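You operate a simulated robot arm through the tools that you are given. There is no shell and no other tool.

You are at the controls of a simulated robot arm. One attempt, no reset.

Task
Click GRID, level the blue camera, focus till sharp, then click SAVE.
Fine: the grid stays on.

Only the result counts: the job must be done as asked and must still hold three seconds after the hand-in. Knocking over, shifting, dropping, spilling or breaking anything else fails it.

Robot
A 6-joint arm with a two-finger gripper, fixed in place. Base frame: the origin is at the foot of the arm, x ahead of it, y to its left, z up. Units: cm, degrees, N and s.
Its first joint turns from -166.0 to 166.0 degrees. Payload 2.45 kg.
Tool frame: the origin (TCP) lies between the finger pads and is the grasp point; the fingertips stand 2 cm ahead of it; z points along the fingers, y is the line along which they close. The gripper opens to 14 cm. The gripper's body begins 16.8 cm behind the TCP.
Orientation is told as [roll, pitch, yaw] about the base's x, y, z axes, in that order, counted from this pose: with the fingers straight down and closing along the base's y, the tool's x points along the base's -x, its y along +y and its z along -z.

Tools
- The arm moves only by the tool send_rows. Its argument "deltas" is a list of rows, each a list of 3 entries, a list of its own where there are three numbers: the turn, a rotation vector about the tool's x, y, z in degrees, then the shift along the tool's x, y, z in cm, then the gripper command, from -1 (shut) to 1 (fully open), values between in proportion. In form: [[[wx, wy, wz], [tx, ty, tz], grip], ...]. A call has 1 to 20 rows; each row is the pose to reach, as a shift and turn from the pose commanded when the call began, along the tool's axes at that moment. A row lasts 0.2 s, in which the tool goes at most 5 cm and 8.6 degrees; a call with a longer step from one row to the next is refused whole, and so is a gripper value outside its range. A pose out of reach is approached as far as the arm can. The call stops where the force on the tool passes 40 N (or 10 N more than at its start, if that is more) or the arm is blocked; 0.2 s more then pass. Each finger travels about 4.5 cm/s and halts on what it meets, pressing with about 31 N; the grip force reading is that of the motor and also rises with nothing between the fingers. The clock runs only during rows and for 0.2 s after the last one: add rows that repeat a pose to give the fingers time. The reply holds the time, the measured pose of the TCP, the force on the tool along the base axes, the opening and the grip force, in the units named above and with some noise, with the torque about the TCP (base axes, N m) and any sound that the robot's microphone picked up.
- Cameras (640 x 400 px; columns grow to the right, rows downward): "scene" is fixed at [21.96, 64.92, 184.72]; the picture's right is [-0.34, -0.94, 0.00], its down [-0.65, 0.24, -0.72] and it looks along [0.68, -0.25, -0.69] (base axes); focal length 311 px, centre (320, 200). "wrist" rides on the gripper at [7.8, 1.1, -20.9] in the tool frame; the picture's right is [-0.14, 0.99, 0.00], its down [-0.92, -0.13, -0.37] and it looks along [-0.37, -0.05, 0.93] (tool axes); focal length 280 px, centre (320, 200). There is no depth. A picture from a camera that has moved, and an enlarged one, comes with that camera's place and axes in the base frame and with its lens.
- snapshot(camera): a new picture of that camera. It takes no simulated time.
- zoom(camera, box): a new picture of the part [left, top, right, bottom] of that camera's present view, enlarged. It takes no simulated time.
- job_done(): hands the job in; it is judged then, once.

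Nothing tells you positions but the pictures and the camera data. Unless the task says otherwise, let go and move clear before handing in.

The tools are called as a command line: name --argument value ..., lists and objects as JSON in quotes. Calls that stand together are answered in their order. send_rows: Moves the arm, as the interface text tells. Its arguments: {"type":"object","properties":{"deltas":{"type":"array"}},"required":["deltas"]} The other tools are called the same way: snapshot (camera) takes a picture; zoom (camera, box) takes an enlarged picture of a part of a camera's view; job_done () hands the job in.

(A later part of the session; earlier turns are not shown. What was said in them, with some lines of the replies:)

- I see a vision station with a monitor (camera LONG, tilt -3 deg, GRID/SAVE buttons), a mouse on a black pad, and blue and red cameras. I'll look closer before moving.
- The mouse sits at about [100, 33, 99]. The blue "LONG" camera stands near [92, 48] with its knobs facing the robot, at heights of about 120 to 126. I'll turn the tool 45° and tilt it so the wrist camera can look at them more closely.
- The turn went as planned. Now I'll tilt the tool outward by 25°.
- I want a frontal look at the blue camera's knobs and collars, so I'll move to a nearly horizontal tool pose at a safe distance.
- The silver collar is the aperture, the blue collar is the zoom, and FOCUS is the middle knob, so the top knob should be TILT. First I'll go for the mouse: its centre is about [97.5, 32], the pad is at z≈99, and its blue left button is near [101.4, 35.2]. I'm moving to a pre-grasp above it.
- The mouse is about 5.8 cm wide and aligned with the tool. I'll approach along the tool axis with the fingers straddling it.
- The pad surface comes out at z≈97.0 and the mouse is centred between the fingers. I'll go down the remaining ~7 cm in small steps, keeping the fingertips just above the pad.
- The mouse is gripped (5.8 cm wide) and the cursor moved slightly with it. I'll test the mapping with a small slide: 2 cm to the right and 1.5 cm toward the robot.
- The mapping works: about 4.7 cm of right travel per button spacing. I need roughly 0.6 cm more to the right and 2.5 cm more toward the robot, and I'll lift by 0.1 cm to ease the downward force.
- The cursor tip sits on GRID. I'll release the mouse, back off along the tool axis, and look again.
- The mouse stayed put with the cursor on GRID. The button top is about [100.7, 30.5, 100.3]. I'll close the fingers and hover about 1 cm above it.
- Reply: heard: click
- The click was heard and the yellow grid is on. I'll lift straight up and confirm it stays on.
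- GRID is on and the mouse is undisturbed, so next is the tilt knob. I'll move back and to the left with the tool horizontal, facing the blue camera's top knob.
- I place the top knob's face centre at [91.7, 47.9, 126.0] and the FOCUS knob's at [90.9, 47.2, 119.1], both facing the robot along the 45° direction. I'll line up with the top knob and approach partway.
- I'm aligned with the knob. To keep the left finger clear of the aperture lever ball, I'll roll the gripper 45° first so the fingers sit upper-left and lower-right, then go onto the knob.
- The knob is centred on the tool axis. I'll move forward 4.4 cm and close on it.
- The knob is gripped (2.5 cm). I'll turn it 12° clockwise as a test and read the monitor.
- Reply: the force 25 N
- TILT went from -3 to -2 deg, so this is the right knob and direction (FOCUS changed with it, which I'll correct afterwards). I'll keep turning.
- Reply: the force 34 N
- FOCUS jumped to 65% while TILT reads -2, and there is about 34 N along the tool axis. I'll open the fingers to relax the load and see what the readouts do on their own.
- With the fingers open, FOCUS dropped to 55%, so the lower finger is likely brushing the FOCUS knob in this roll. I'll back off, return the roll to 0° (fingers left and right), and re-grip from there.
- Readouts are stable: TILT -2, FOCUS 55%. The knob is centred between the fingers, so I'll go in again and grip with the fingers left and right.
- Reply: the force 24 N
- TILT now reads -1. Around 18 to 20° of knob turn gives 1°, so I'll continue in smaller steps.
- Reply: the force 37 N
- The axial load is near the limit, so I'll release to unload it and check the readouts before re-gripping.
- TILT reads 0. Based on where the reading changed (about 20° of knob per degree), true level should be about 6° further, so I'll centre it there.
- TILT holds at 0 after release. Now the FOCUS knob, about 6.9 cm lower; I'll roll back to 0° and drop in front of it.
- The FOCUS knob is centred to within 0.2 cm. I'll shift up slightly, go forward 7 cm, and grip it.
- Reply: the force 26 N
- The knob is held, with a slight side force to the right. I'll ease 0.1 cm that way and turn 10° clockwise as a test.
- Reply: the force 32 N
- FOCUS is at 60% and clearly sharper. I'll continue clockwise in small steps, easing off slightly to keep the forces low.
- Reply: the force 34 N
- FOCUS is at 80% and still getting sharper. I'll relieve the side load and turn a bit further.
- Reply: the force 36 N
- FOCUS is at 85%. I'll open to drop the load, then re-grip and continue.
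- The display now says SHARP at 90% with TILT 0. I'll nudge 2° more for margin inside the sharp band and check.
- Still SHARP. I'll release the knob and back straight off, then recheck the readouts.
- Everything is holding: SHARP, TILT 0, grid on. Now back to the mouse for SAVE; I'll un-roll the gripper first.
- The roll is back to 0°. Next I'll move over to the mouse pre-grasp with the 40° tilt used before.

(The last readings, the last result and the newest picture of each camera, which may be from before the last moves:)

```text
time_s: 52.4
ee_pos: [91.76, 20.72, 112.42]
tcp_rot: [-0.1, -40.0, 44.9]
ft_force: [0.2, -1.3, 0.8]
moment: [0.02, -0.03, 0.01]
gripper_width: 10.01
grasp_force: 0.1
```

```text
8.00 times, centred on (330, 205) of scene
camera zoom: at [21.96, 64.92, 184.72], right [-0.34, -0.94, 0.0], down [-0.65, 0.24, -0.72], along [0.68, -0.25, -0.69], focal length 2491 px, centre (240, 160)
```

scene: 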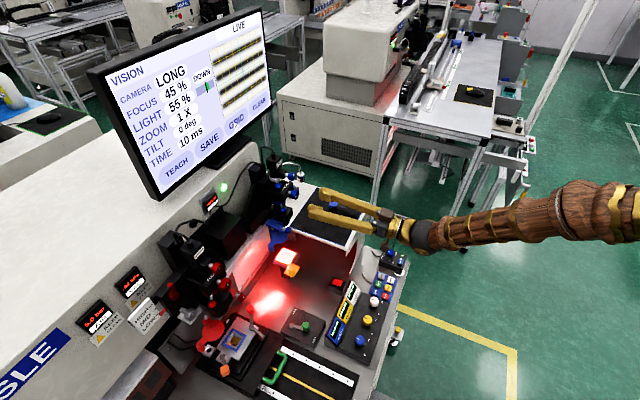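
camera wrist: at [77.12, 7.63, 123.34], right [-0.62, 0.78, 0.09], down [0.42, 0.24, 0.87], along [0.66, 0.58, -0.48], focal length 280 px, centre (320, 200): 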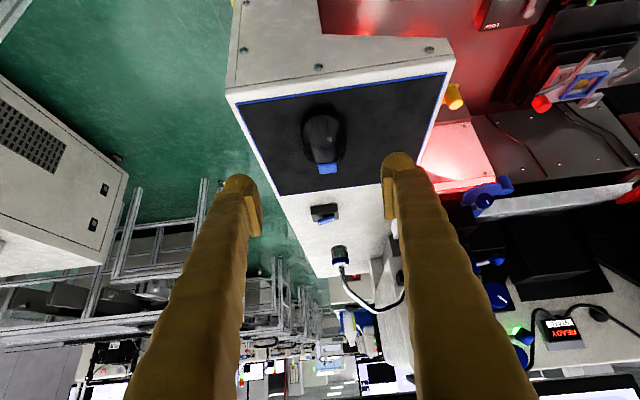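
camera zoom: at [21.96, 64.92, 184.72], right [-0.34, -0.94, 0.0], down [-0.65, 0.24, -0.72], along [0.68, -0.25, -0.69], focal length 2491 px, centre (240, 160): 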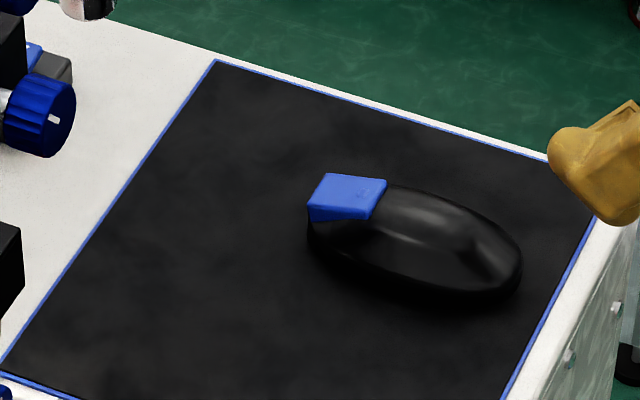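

The mouse is where I left it. I'll descend to the same grip pose as before.

send_rows --deltas '[[[0, 0, 0], [0.2, 0.3, 4], 0.43], [[0, 0, 0], [0.4, 0.59, 8], 0.43], [[0, 0, 0], [0.5, 0.59, 11], 0.43], [[0, 0, 0], [0.55, 0.59, 13.2], 0.43], [[0, 0, 0], [0.55, 0.59, 14.6], 0.43], [[0, 0, 0], [0.55, 0.59, 15.1], 0.43], [[0, 0, 0], [0.55, 0.59, 15.1], 0.43]]'

zoom --camera "wrist" --box '[240, 120, 400, 220]'

zoom --camera "scene" --box '[290, 180, 370, 230]'

```text
time_s: 54.0
ee_pos: [97.6, 27.9, 100.31]
tcp_rot: [0.1, -40.0, 44.8]
ft_force: [-1.0, -0.4, 0.0]
moment: [-0.01, -0.03, -0.02]
gripper_width: 10.01
grasp_force: 0.1
```

```text
4.00 times, centred on (320, 170) of wrist
camera zoom: at [83.05, 14.93, 111.28], right [-0.63, 0.78, 0.09], down [0.42, 0.24, 0.87], along [0.66, 0.58, -0.48], focal length 1122 px, centre (320, 320)
```

zoom: 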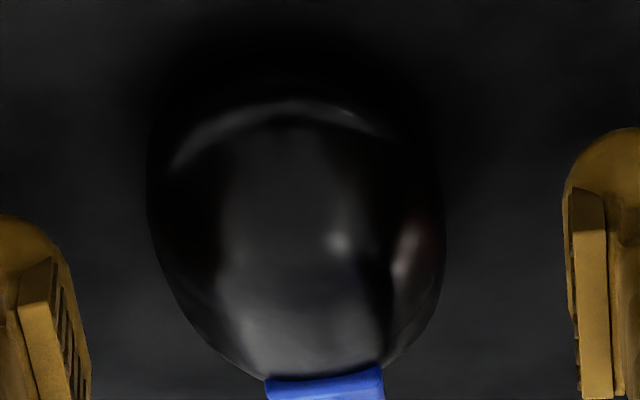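

```text
8.00 times, centred on (330, 205) of scene
camera zoom: at [21.96, 64.92, 184.72], right [-0.34, -0.94, 0.0], down [-0.65, 0.24, -0.72], along [0.68, -0.25, -0.69], focal length 2491 px, centre (240, 160)
```

zoom: 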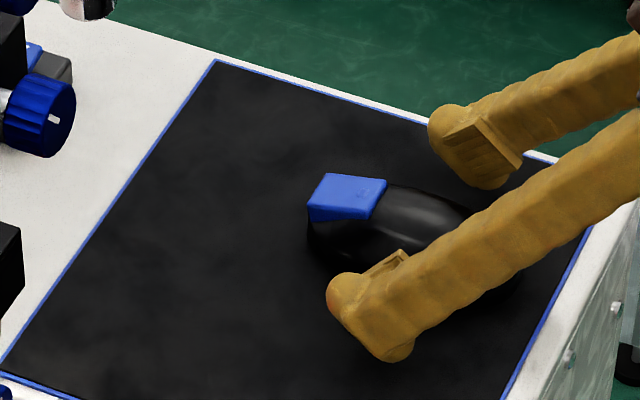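

send_rows --deltas '[[[0, 0, 0], [-0.06, -0.2, -0.08], 0.43], [[0, 0, 0], [-0.06, -0.4, -0.08], 0.43], [[0, 0, 0], [-0.06, -0.4, -0.08], 0.2], [[0, 0, 0], [-0.06, -0.4, -0.08], 0.0], [[0, 0, 0], [-0.06, -0.4, -0.08], -0.2], [[0, 0, 0], [-0.06, -0.4, -0.08], -0.3], [[0, 0, 0], [-0.06, -0.4, -0.08], -0.3]]'

zoom --camera "scene" --box '[80, 0, 280, 200]'

zoom --camera "scene" --box '[195, 100, 275, 150]'

```text
time_s: 55.6
ee_pos: [97.87, 27.55, 100.39]
tcp_rot: [0.1, -40.0, 45.0]
ft_force: [0.6, -0.3, -0.2]
moment: [-0.04, 0.02, 0.05]
gripper_width: 5.8
grasp_force: 31.0
```

```text
2.00 times, centred on (180, 100) of scene
camera zoom: at [21.96, 64.92, 184.72], right [-0.34, -0.94, 0.0], down [-0.65, 0.24, -0.72], along [0.68, -0.25, -0.69], focal length 623 px, centre (600, 400)
```

zoom: 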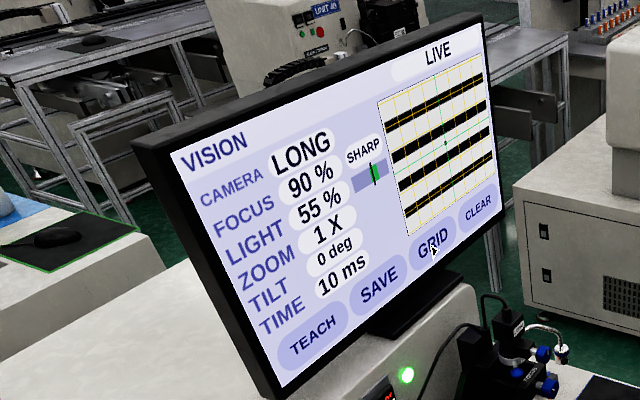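

```text
8.00 times, centred on (235, 125) of scene
camera zoom: at [21.96, 64.92, 184.72], right [-0.34, -0.94, 0.0], down [-0.65, 0.24, -0.72], along [0.68, -0.25, -0.69], focal length 2491 px, centre (1000, 800)
```

zoom: 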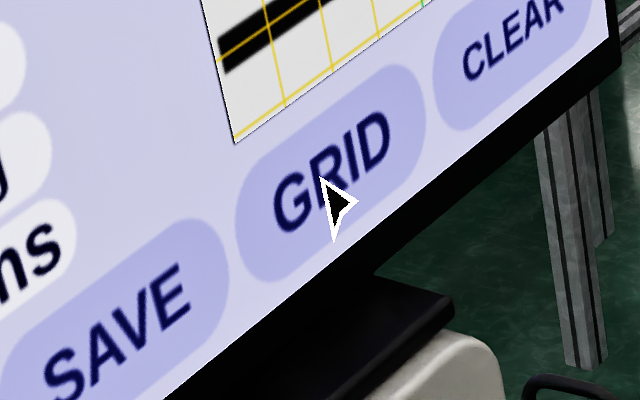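

The mouse is gripped and the cursor is still on GRID. SAVE is one button spacing to the left, so I'll slide about 4.5 cm left.

send_rows --deltas '[[[0, 0, 0], [0, 1, 0], -0.3], [[0, 0, 0], [0, 2, 0], -0.3], [[0, 0, 0], [0, 3.2, 0], -0.3], [[0, 0, 0], [0, 4.4, 0], -0.3], [[0, 0, 0], [0, 4.4, 0], -0.3]]'

zoom --camera "scene" --box '[80, 0, 280, 200]'

zoom --camera "scene" --box '[170, 120, 250, 170]'

zoom --camera "scene" --box '[290, 180, 370, 230]'

```text
time_s: 56.8
ee_pos: [94.62, 30.79, 100.56]
tcp_rot: [-0.1, -40.0, 45.0]
ft_force: [0.4, 1.3, 4.0]
moment: [0.04, -0.06, 0.0]
gripper_width: 5.8
grasp_force: 30.6
```

```text
2.00 times, centred on (180, 100) of scene
camera zoom: at [21.96, 64.92, 184.72], right [-0.34, -0.94, 0.0], down [-0.65, 0.24, -0.72], along [0.68, -0.25, -0.69], focal length 623 px, centre (600, 400)
```

zoom: 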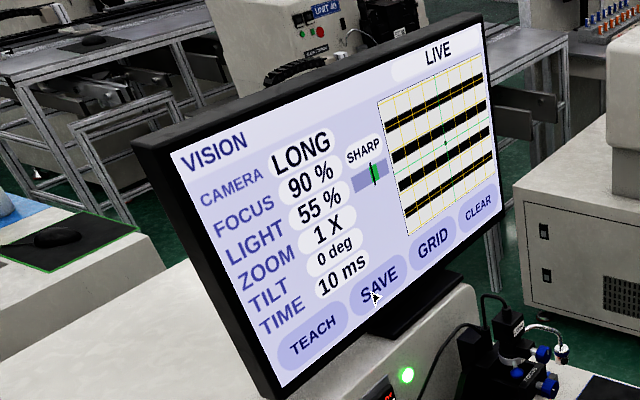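

```text
8.00 times, centred on (210, 145) of scene
camera zoom: at [21.96, 64.92, 184.72], right [-0.34, -0.94, 0.0], down [-0.65, 0.24, -0.72], along [0.68, -0.25, -0.69], focal length 2491 px, centre (1200, 640)
```

zoom: 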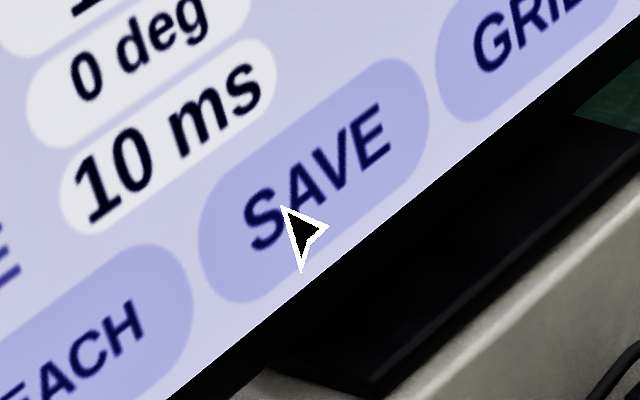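

```text
8.00 times, centred on (330, 205) of scene
camera zoom: at [21.96, 64.92, 184.72], right [-0.34, -0.94, 0.0], down [-0.65, 0.24, -0.72], along [0.68, -0.25, -0.69], focal length 2491 px, centre (240, 160)
```

zoom: 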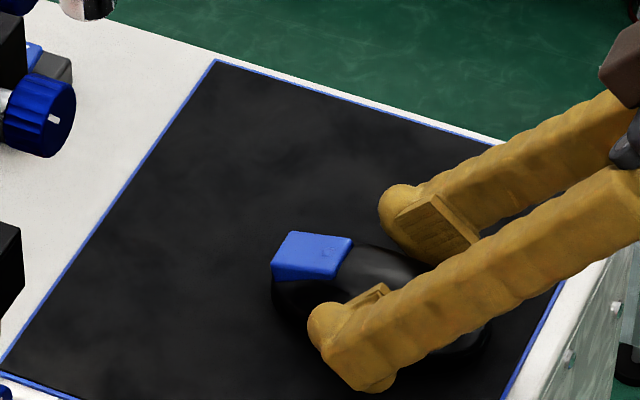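

The cursor is on SAVE, a bit left of its centre. I'll nudge 0.5 cm right to centre it, then release and back off.

send_rows --deltas '[[[0, 0, 0], [0, -0.3, 0], -0.3], [[0, 0, 0], [0, -0.55, 0], -0.3], [[0, 0, 0], [0, -0.55, 0], -0.3], [[0, 0, 0], [0, -0.55, 0], -0.1], [[0, 0, 0], [0, -0.55, 0], 0.2], [[0, 0, 0], [0, -0.55, 0], 0.43], [[0, 0, 0], [0, -0.55, 0], 0.43], [[0, 0, 0], [0, -0.55, -3], 0.43], [[0, 0, 0], [0, -0.55, -6.5], 0.43], [[0, 0, 0], [0, -0.55, -10], 0.43], [[0, 0, 0], [0, -0.55, -10], 0.43]]'

zoom --camera "scene" --box '[170, 120, 250, 170]'

zoom --camera "scene" --box '[290, 180, 370, 230]'

snapshot --camera "wrist"

```text
time_s: 59.2
ee_pos: [90.69, 25.45, 108.03]
tcp_rot: [0.0, -40.0, 44.9]
ft_force: [0.3, 0.4, -0.3]
moment: [0.03, 0.02, -0.02]
gripper_width: 10.03
grasp_force: 0.1
```

```text
8.00 times, centred on (210, 145) of scene
camera zoom: at [21.96, 64.92, 184.72], right [-0.34, -0.94, 0.0], down [-0.65, 0.24, -0.72], along [0.68, -0.25, -0.69], focal length 2491 px, centre (1200, 640)
```

zoom: 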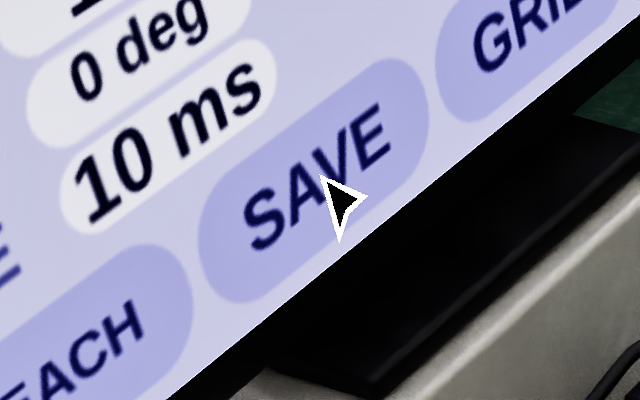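

```text
8.00 times, centred on (330, 205) of scene
camera zoom: at [21.96, 64.92, 184.72], right [-0.34, -0.94, 0.0], down [-0.65, 0.24, -0.72], along [0.68, -0.25, -0.69], focal length 2491 px, centre (240, 160)
```

zoom: 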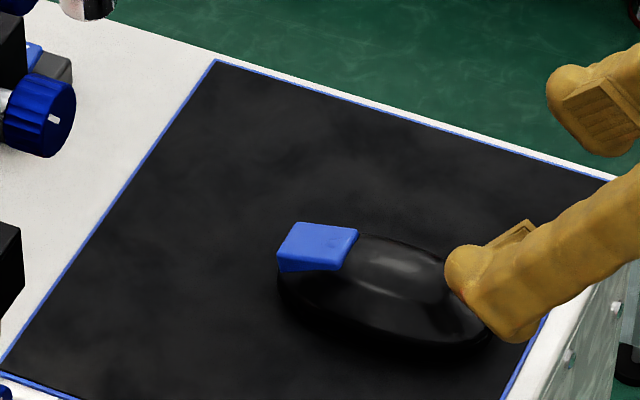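

```text
taken
camera wrist: at [76.05, 12.5, 119.0], right [-0.63, 0.78, 0.09], down [0.42, 0.24, 0.87], along [0.66, 0.58, -0.48], focal length 280 px, centre (320, 200)
```

wrist: 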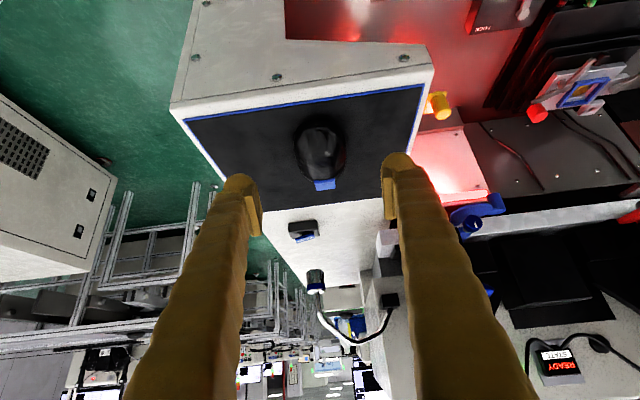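

The cursor is centred on SAVE and the mouse is free. I'll close the fingers and hover over the button at about [97.9, 32.9].

send_rows --deltas '[[[0, 0, 0], [0, 0, 0], 0], [[0, 0, 0], [0, 0, 0], -0.4], [[0, 0, 0], [0, 0, 0], -0.8], [[0, 0, 0], [-1.0, 0, 2], -1], [[0, 0, 0], [-2.3, 0.05, 4.5], -1], [[0, 0, 0], [-3.8, 0.1, 7.2], -1], [[0, 0, 0], [-5.36, 0.15, 9.76], -1], [[0, 0, 0], [-5.36, 0.15, 9.76], -1]]'

zoom --camera "wrist" --box '[280, 130, 360, 180]'

zoom --camera "scene" --box '[290, 180, 370, 230]'

zoom --camera "scene" --box '[80, 0, 280, 200]'

```text
time_s: 61.0
ee_pos: [97.72, 33.17, 104.15]
tcp_rot: [0.0, -40.0, 45.0]
ft_force: [-0.2, -0.3, 0.2]
moment: [0.0, -0.02, -0.03]
gripper_width: 0.0
grasp_force: 29.2
```

```text
8.00 times, centred on (320, 155) of wrist
camera zoom: at [83.15, 20.17, 115.18], right [-0.63, 0.78, 0.09], down [0.42, 0.24, 0.87], along [0.66, 0.58, -0.48], focal length 2243 px, centre (320, 560)
```

zoom: 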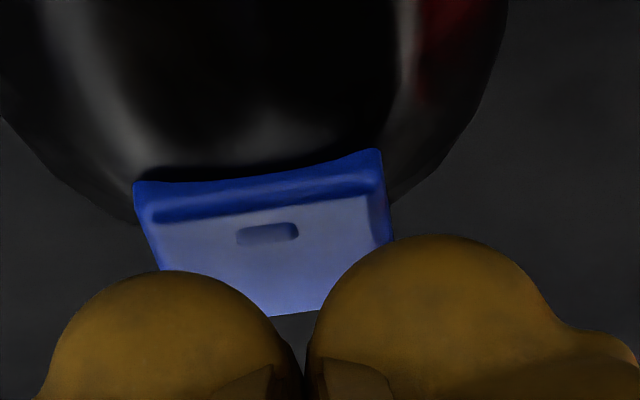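

```text
8.00 times, centred on (330, 205) of scene
camera zoom: at [21.96, 64.92, 184.72], right [-0.34, -0.94, 0.0], down [-0.65, 0.24, -0.72], along [0.68, -0.25, -0.69], focal length 2491 px, centre (240, 160)
```

zoom: 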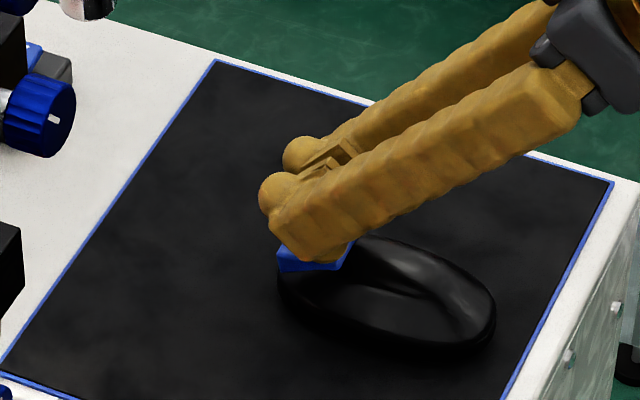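

```text
2.00 times, centred on (180, 100) of scene
camera zoom: at [21.96, 64.92, 184.72], right [-0.34, -0.94, 0.0], down [-0.65, 0.24, -0.72], along [0.68, -0.25, -0.69], focal length 623 px, centre (600, 400)
```

zoom: 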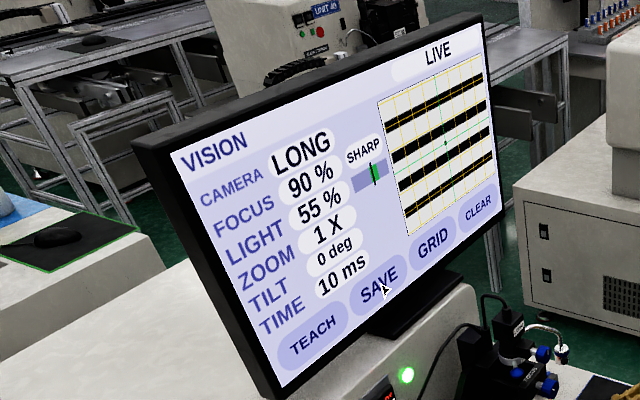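

The fingers are about 0.35 cm left of the button's centre. I'll correct that and lower to just above contact.

send_rows --deltas '[[[0, 0, 0], [0, -0.35, 0], -1], [[0, 0, 0], [0.26, -0.35, 0.31], -1], [[0, 0, 0], [0.5, -0.35, 0.6], -1], [[0, 0, 0], [0.61, -0.35, 0.73], -1], [[0, 0, 0], [0.61, -0.35, 0.73], -1]]'

zoom --camera "wrist" --box '[280, 130, 360, 180]'

zoom --camera "scene" --box '[80, 0, 280, 200]'

```text
time_s: 62.2
ee_pos: [98.01, 32.76, 103.17]
tcp_rot: [0.1, -40.1, 44.8]
ft_force: [0.3, -0.1, 0.9]
moment: [-0.01, 0.04, 0.0]
gripper_width: 0.6
grasp_force: 29.1
```

```text
8.00 times, centred on (320, 155) of wrist
camera zoom: at [83.55, 19.81, 114.04], right [-0.62, 0.78, 0.09], down [0.42, 0.24, 0.87], along [0.66, 0.58, -0.48], focal length 2243 px, centre (320, 560)
```

zoom: 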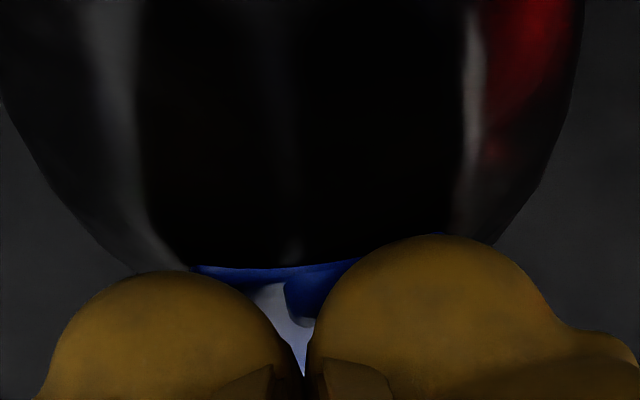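

```text
2.00 times, centred on (180, 100) of scene
camera zoom: at [21.96, 64.92, 184.72], right [-0.34, -0.94, 0.0], down [-0.65, 0.24, -0.72], along [0.68, -0.25, -0.69], focal length 623 px, centre (600, 400)
```

zoom: 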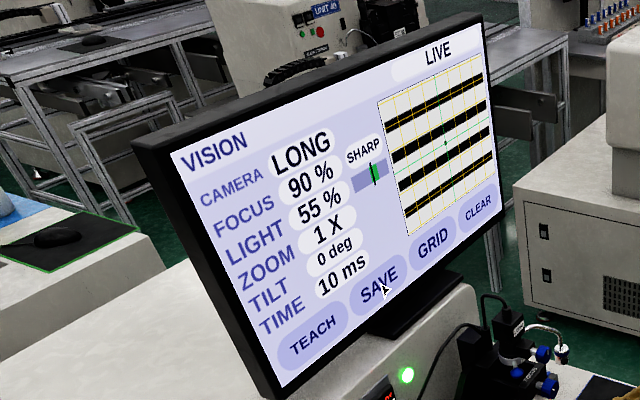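

The fingers are centred and just touching the button, with SHARP, TILT 0, grid on and the cursor on SAVE. Pressing down a little now.

send_rows --deltas '[[[0, 0, 0], [0.07, 0, 0.08], -1], [[0, 0, 0], [0.13, 0, 0.16], -1], [[0, 0, 0], [0.13, 0, 0.16], -1]]'

zoom --camera "scene" --box '[80, 0, 280, 200]'

```text
time_s: 63.0
ee_pos: [98.08, 32.81, 102.84]
tcp_rot: [0.1, -40.1, 45.0]
ft_force: [0.5, -0.9, 1.0]
moment: [0.01, -0.04, 0.01]
gripper_width: 0.61
grasp_force: 29.4
heard: click
```

```text
2.00 times, centred on (180, 100) of scene
camera zoom: at [21.96, 64.92, 184.72], right [-0.34, -0.94, 0.0], down [-0.65, 0.24, -0.72], along [0.68, -0.25, -0.69], focal length 623 px, centre (600, 400)
```

zoom: 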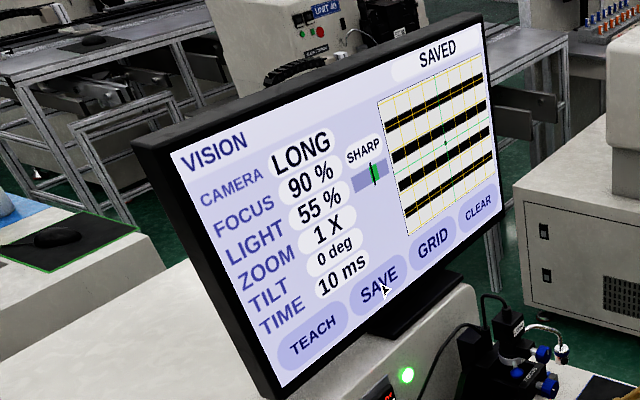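

The click was heard and the header now reads SAVED, with the grid on, SHARP and 0 deg. I'll lift off the mouse and move clear.

send_rows --deltas '[[[0, 0, 0], [-0.32, 0, -0.38], -1], [[0, 0, 0], [-1.3, 0, -1.5], -1], [[0, 0, 0], [-2.6, 0, -3.1], -1], [[0, 0, 0], [-2.6, 0, -7], -1], [[0, 0, 0], [-2.6, 0, -11], -1], [[0, 0, 0], [-2.6, 0, -15], -1], [[0, 0, 0], [-2.6, 0, -19], -1], [[0, 0, 0], [-2.6, 0, -19], -1]]'

zoom --camera "scene" --box '[80, 0, 280, 200]'

snapshot --camera "scene"

zoom --camera "scene" --box '[240, 150, 400, 250]'

```text
time_s: 64.8
ee_pos: [90.52, 25.79, 119.31]
tcp_rot: [0.0, -40.0, 44.9]
ft_force: [0.0, 0.4, 0.4]
moment: [-0.03, 0.0, -0.02]
gripper_width: 0.0
grasp_force: 29.7
```

```text
2.00 times, centred on (180, 100) of scene
camera zoom: at [21.96, 64.92, 184.72], right [-0.34, -0.94, 0.0], down [-0.65, 0.24, -0.72], along [0.68, -0.25, -0.69], focal length 623 px, centre (600, 400)
```

zoom: 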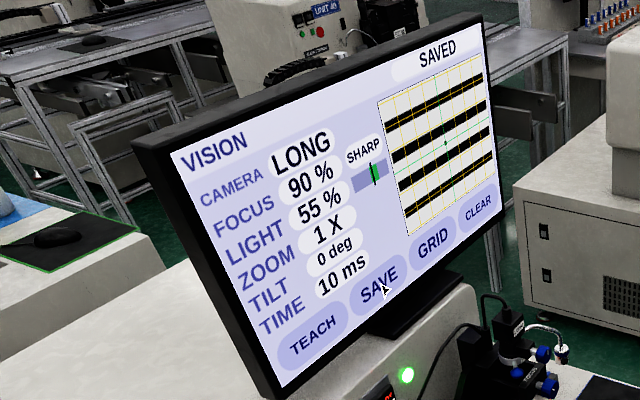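

```text
taken
```

scene: 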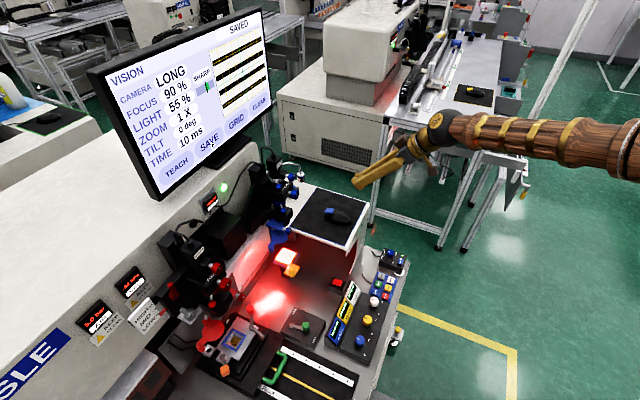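

```text
4.00 times, centred on (320, 200) of scene
camera zoom: at [21.96, 64.92, 184.72], right [-0.34, -0.94, 0.0], down [-0.65, 0.24, -0.72], along [0.68, -0.25, -0.69], focal length 1245 px, centre (320, 200)
```

zoom: 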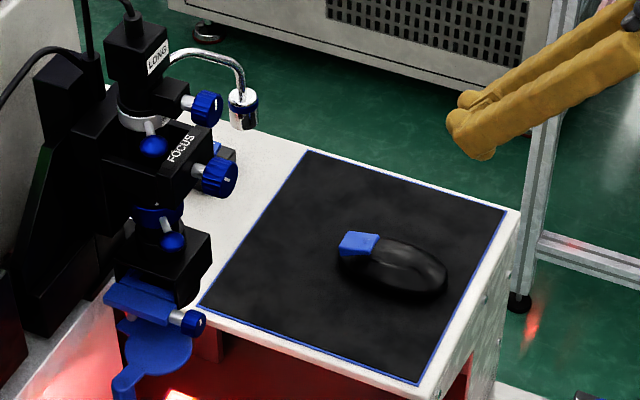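

The monitor shows SAVED and SHARP, TILT 0 deg, and the yellow grid still on. The mouse rests on its pad, nothing else was moved, and the arm is clear, so I'm handing in.

job_done

```text
The job is handed in.
```

The job is done and handed in. The monitor last read SAVED, with the blue (LONG) camera at TILT 0 deg, FOCUS 90% and SHARP, and the yellow grid still on.

- **GRID:** I clicked it first with the mouse, and the grid stayed on through every later step.
- **Level:** I turned the top blue knob about 60° clockwise, which took TILT from -3 to 0 deg. The readout shows whole degrees only, but the stripes line up with the grid lines.
- **Focus:** Turning the tilt knob also moved the focus, so I set focus afterwards with the FOCUS knob. It stayed SHARP after I let go.
- **SAVE:** I clicked it last, and the header changed from LIVE to SAVED.

The mouse is on its pad a few centimetres from where it started, and the arm is clear. I saw nothing else shifted or knocked.
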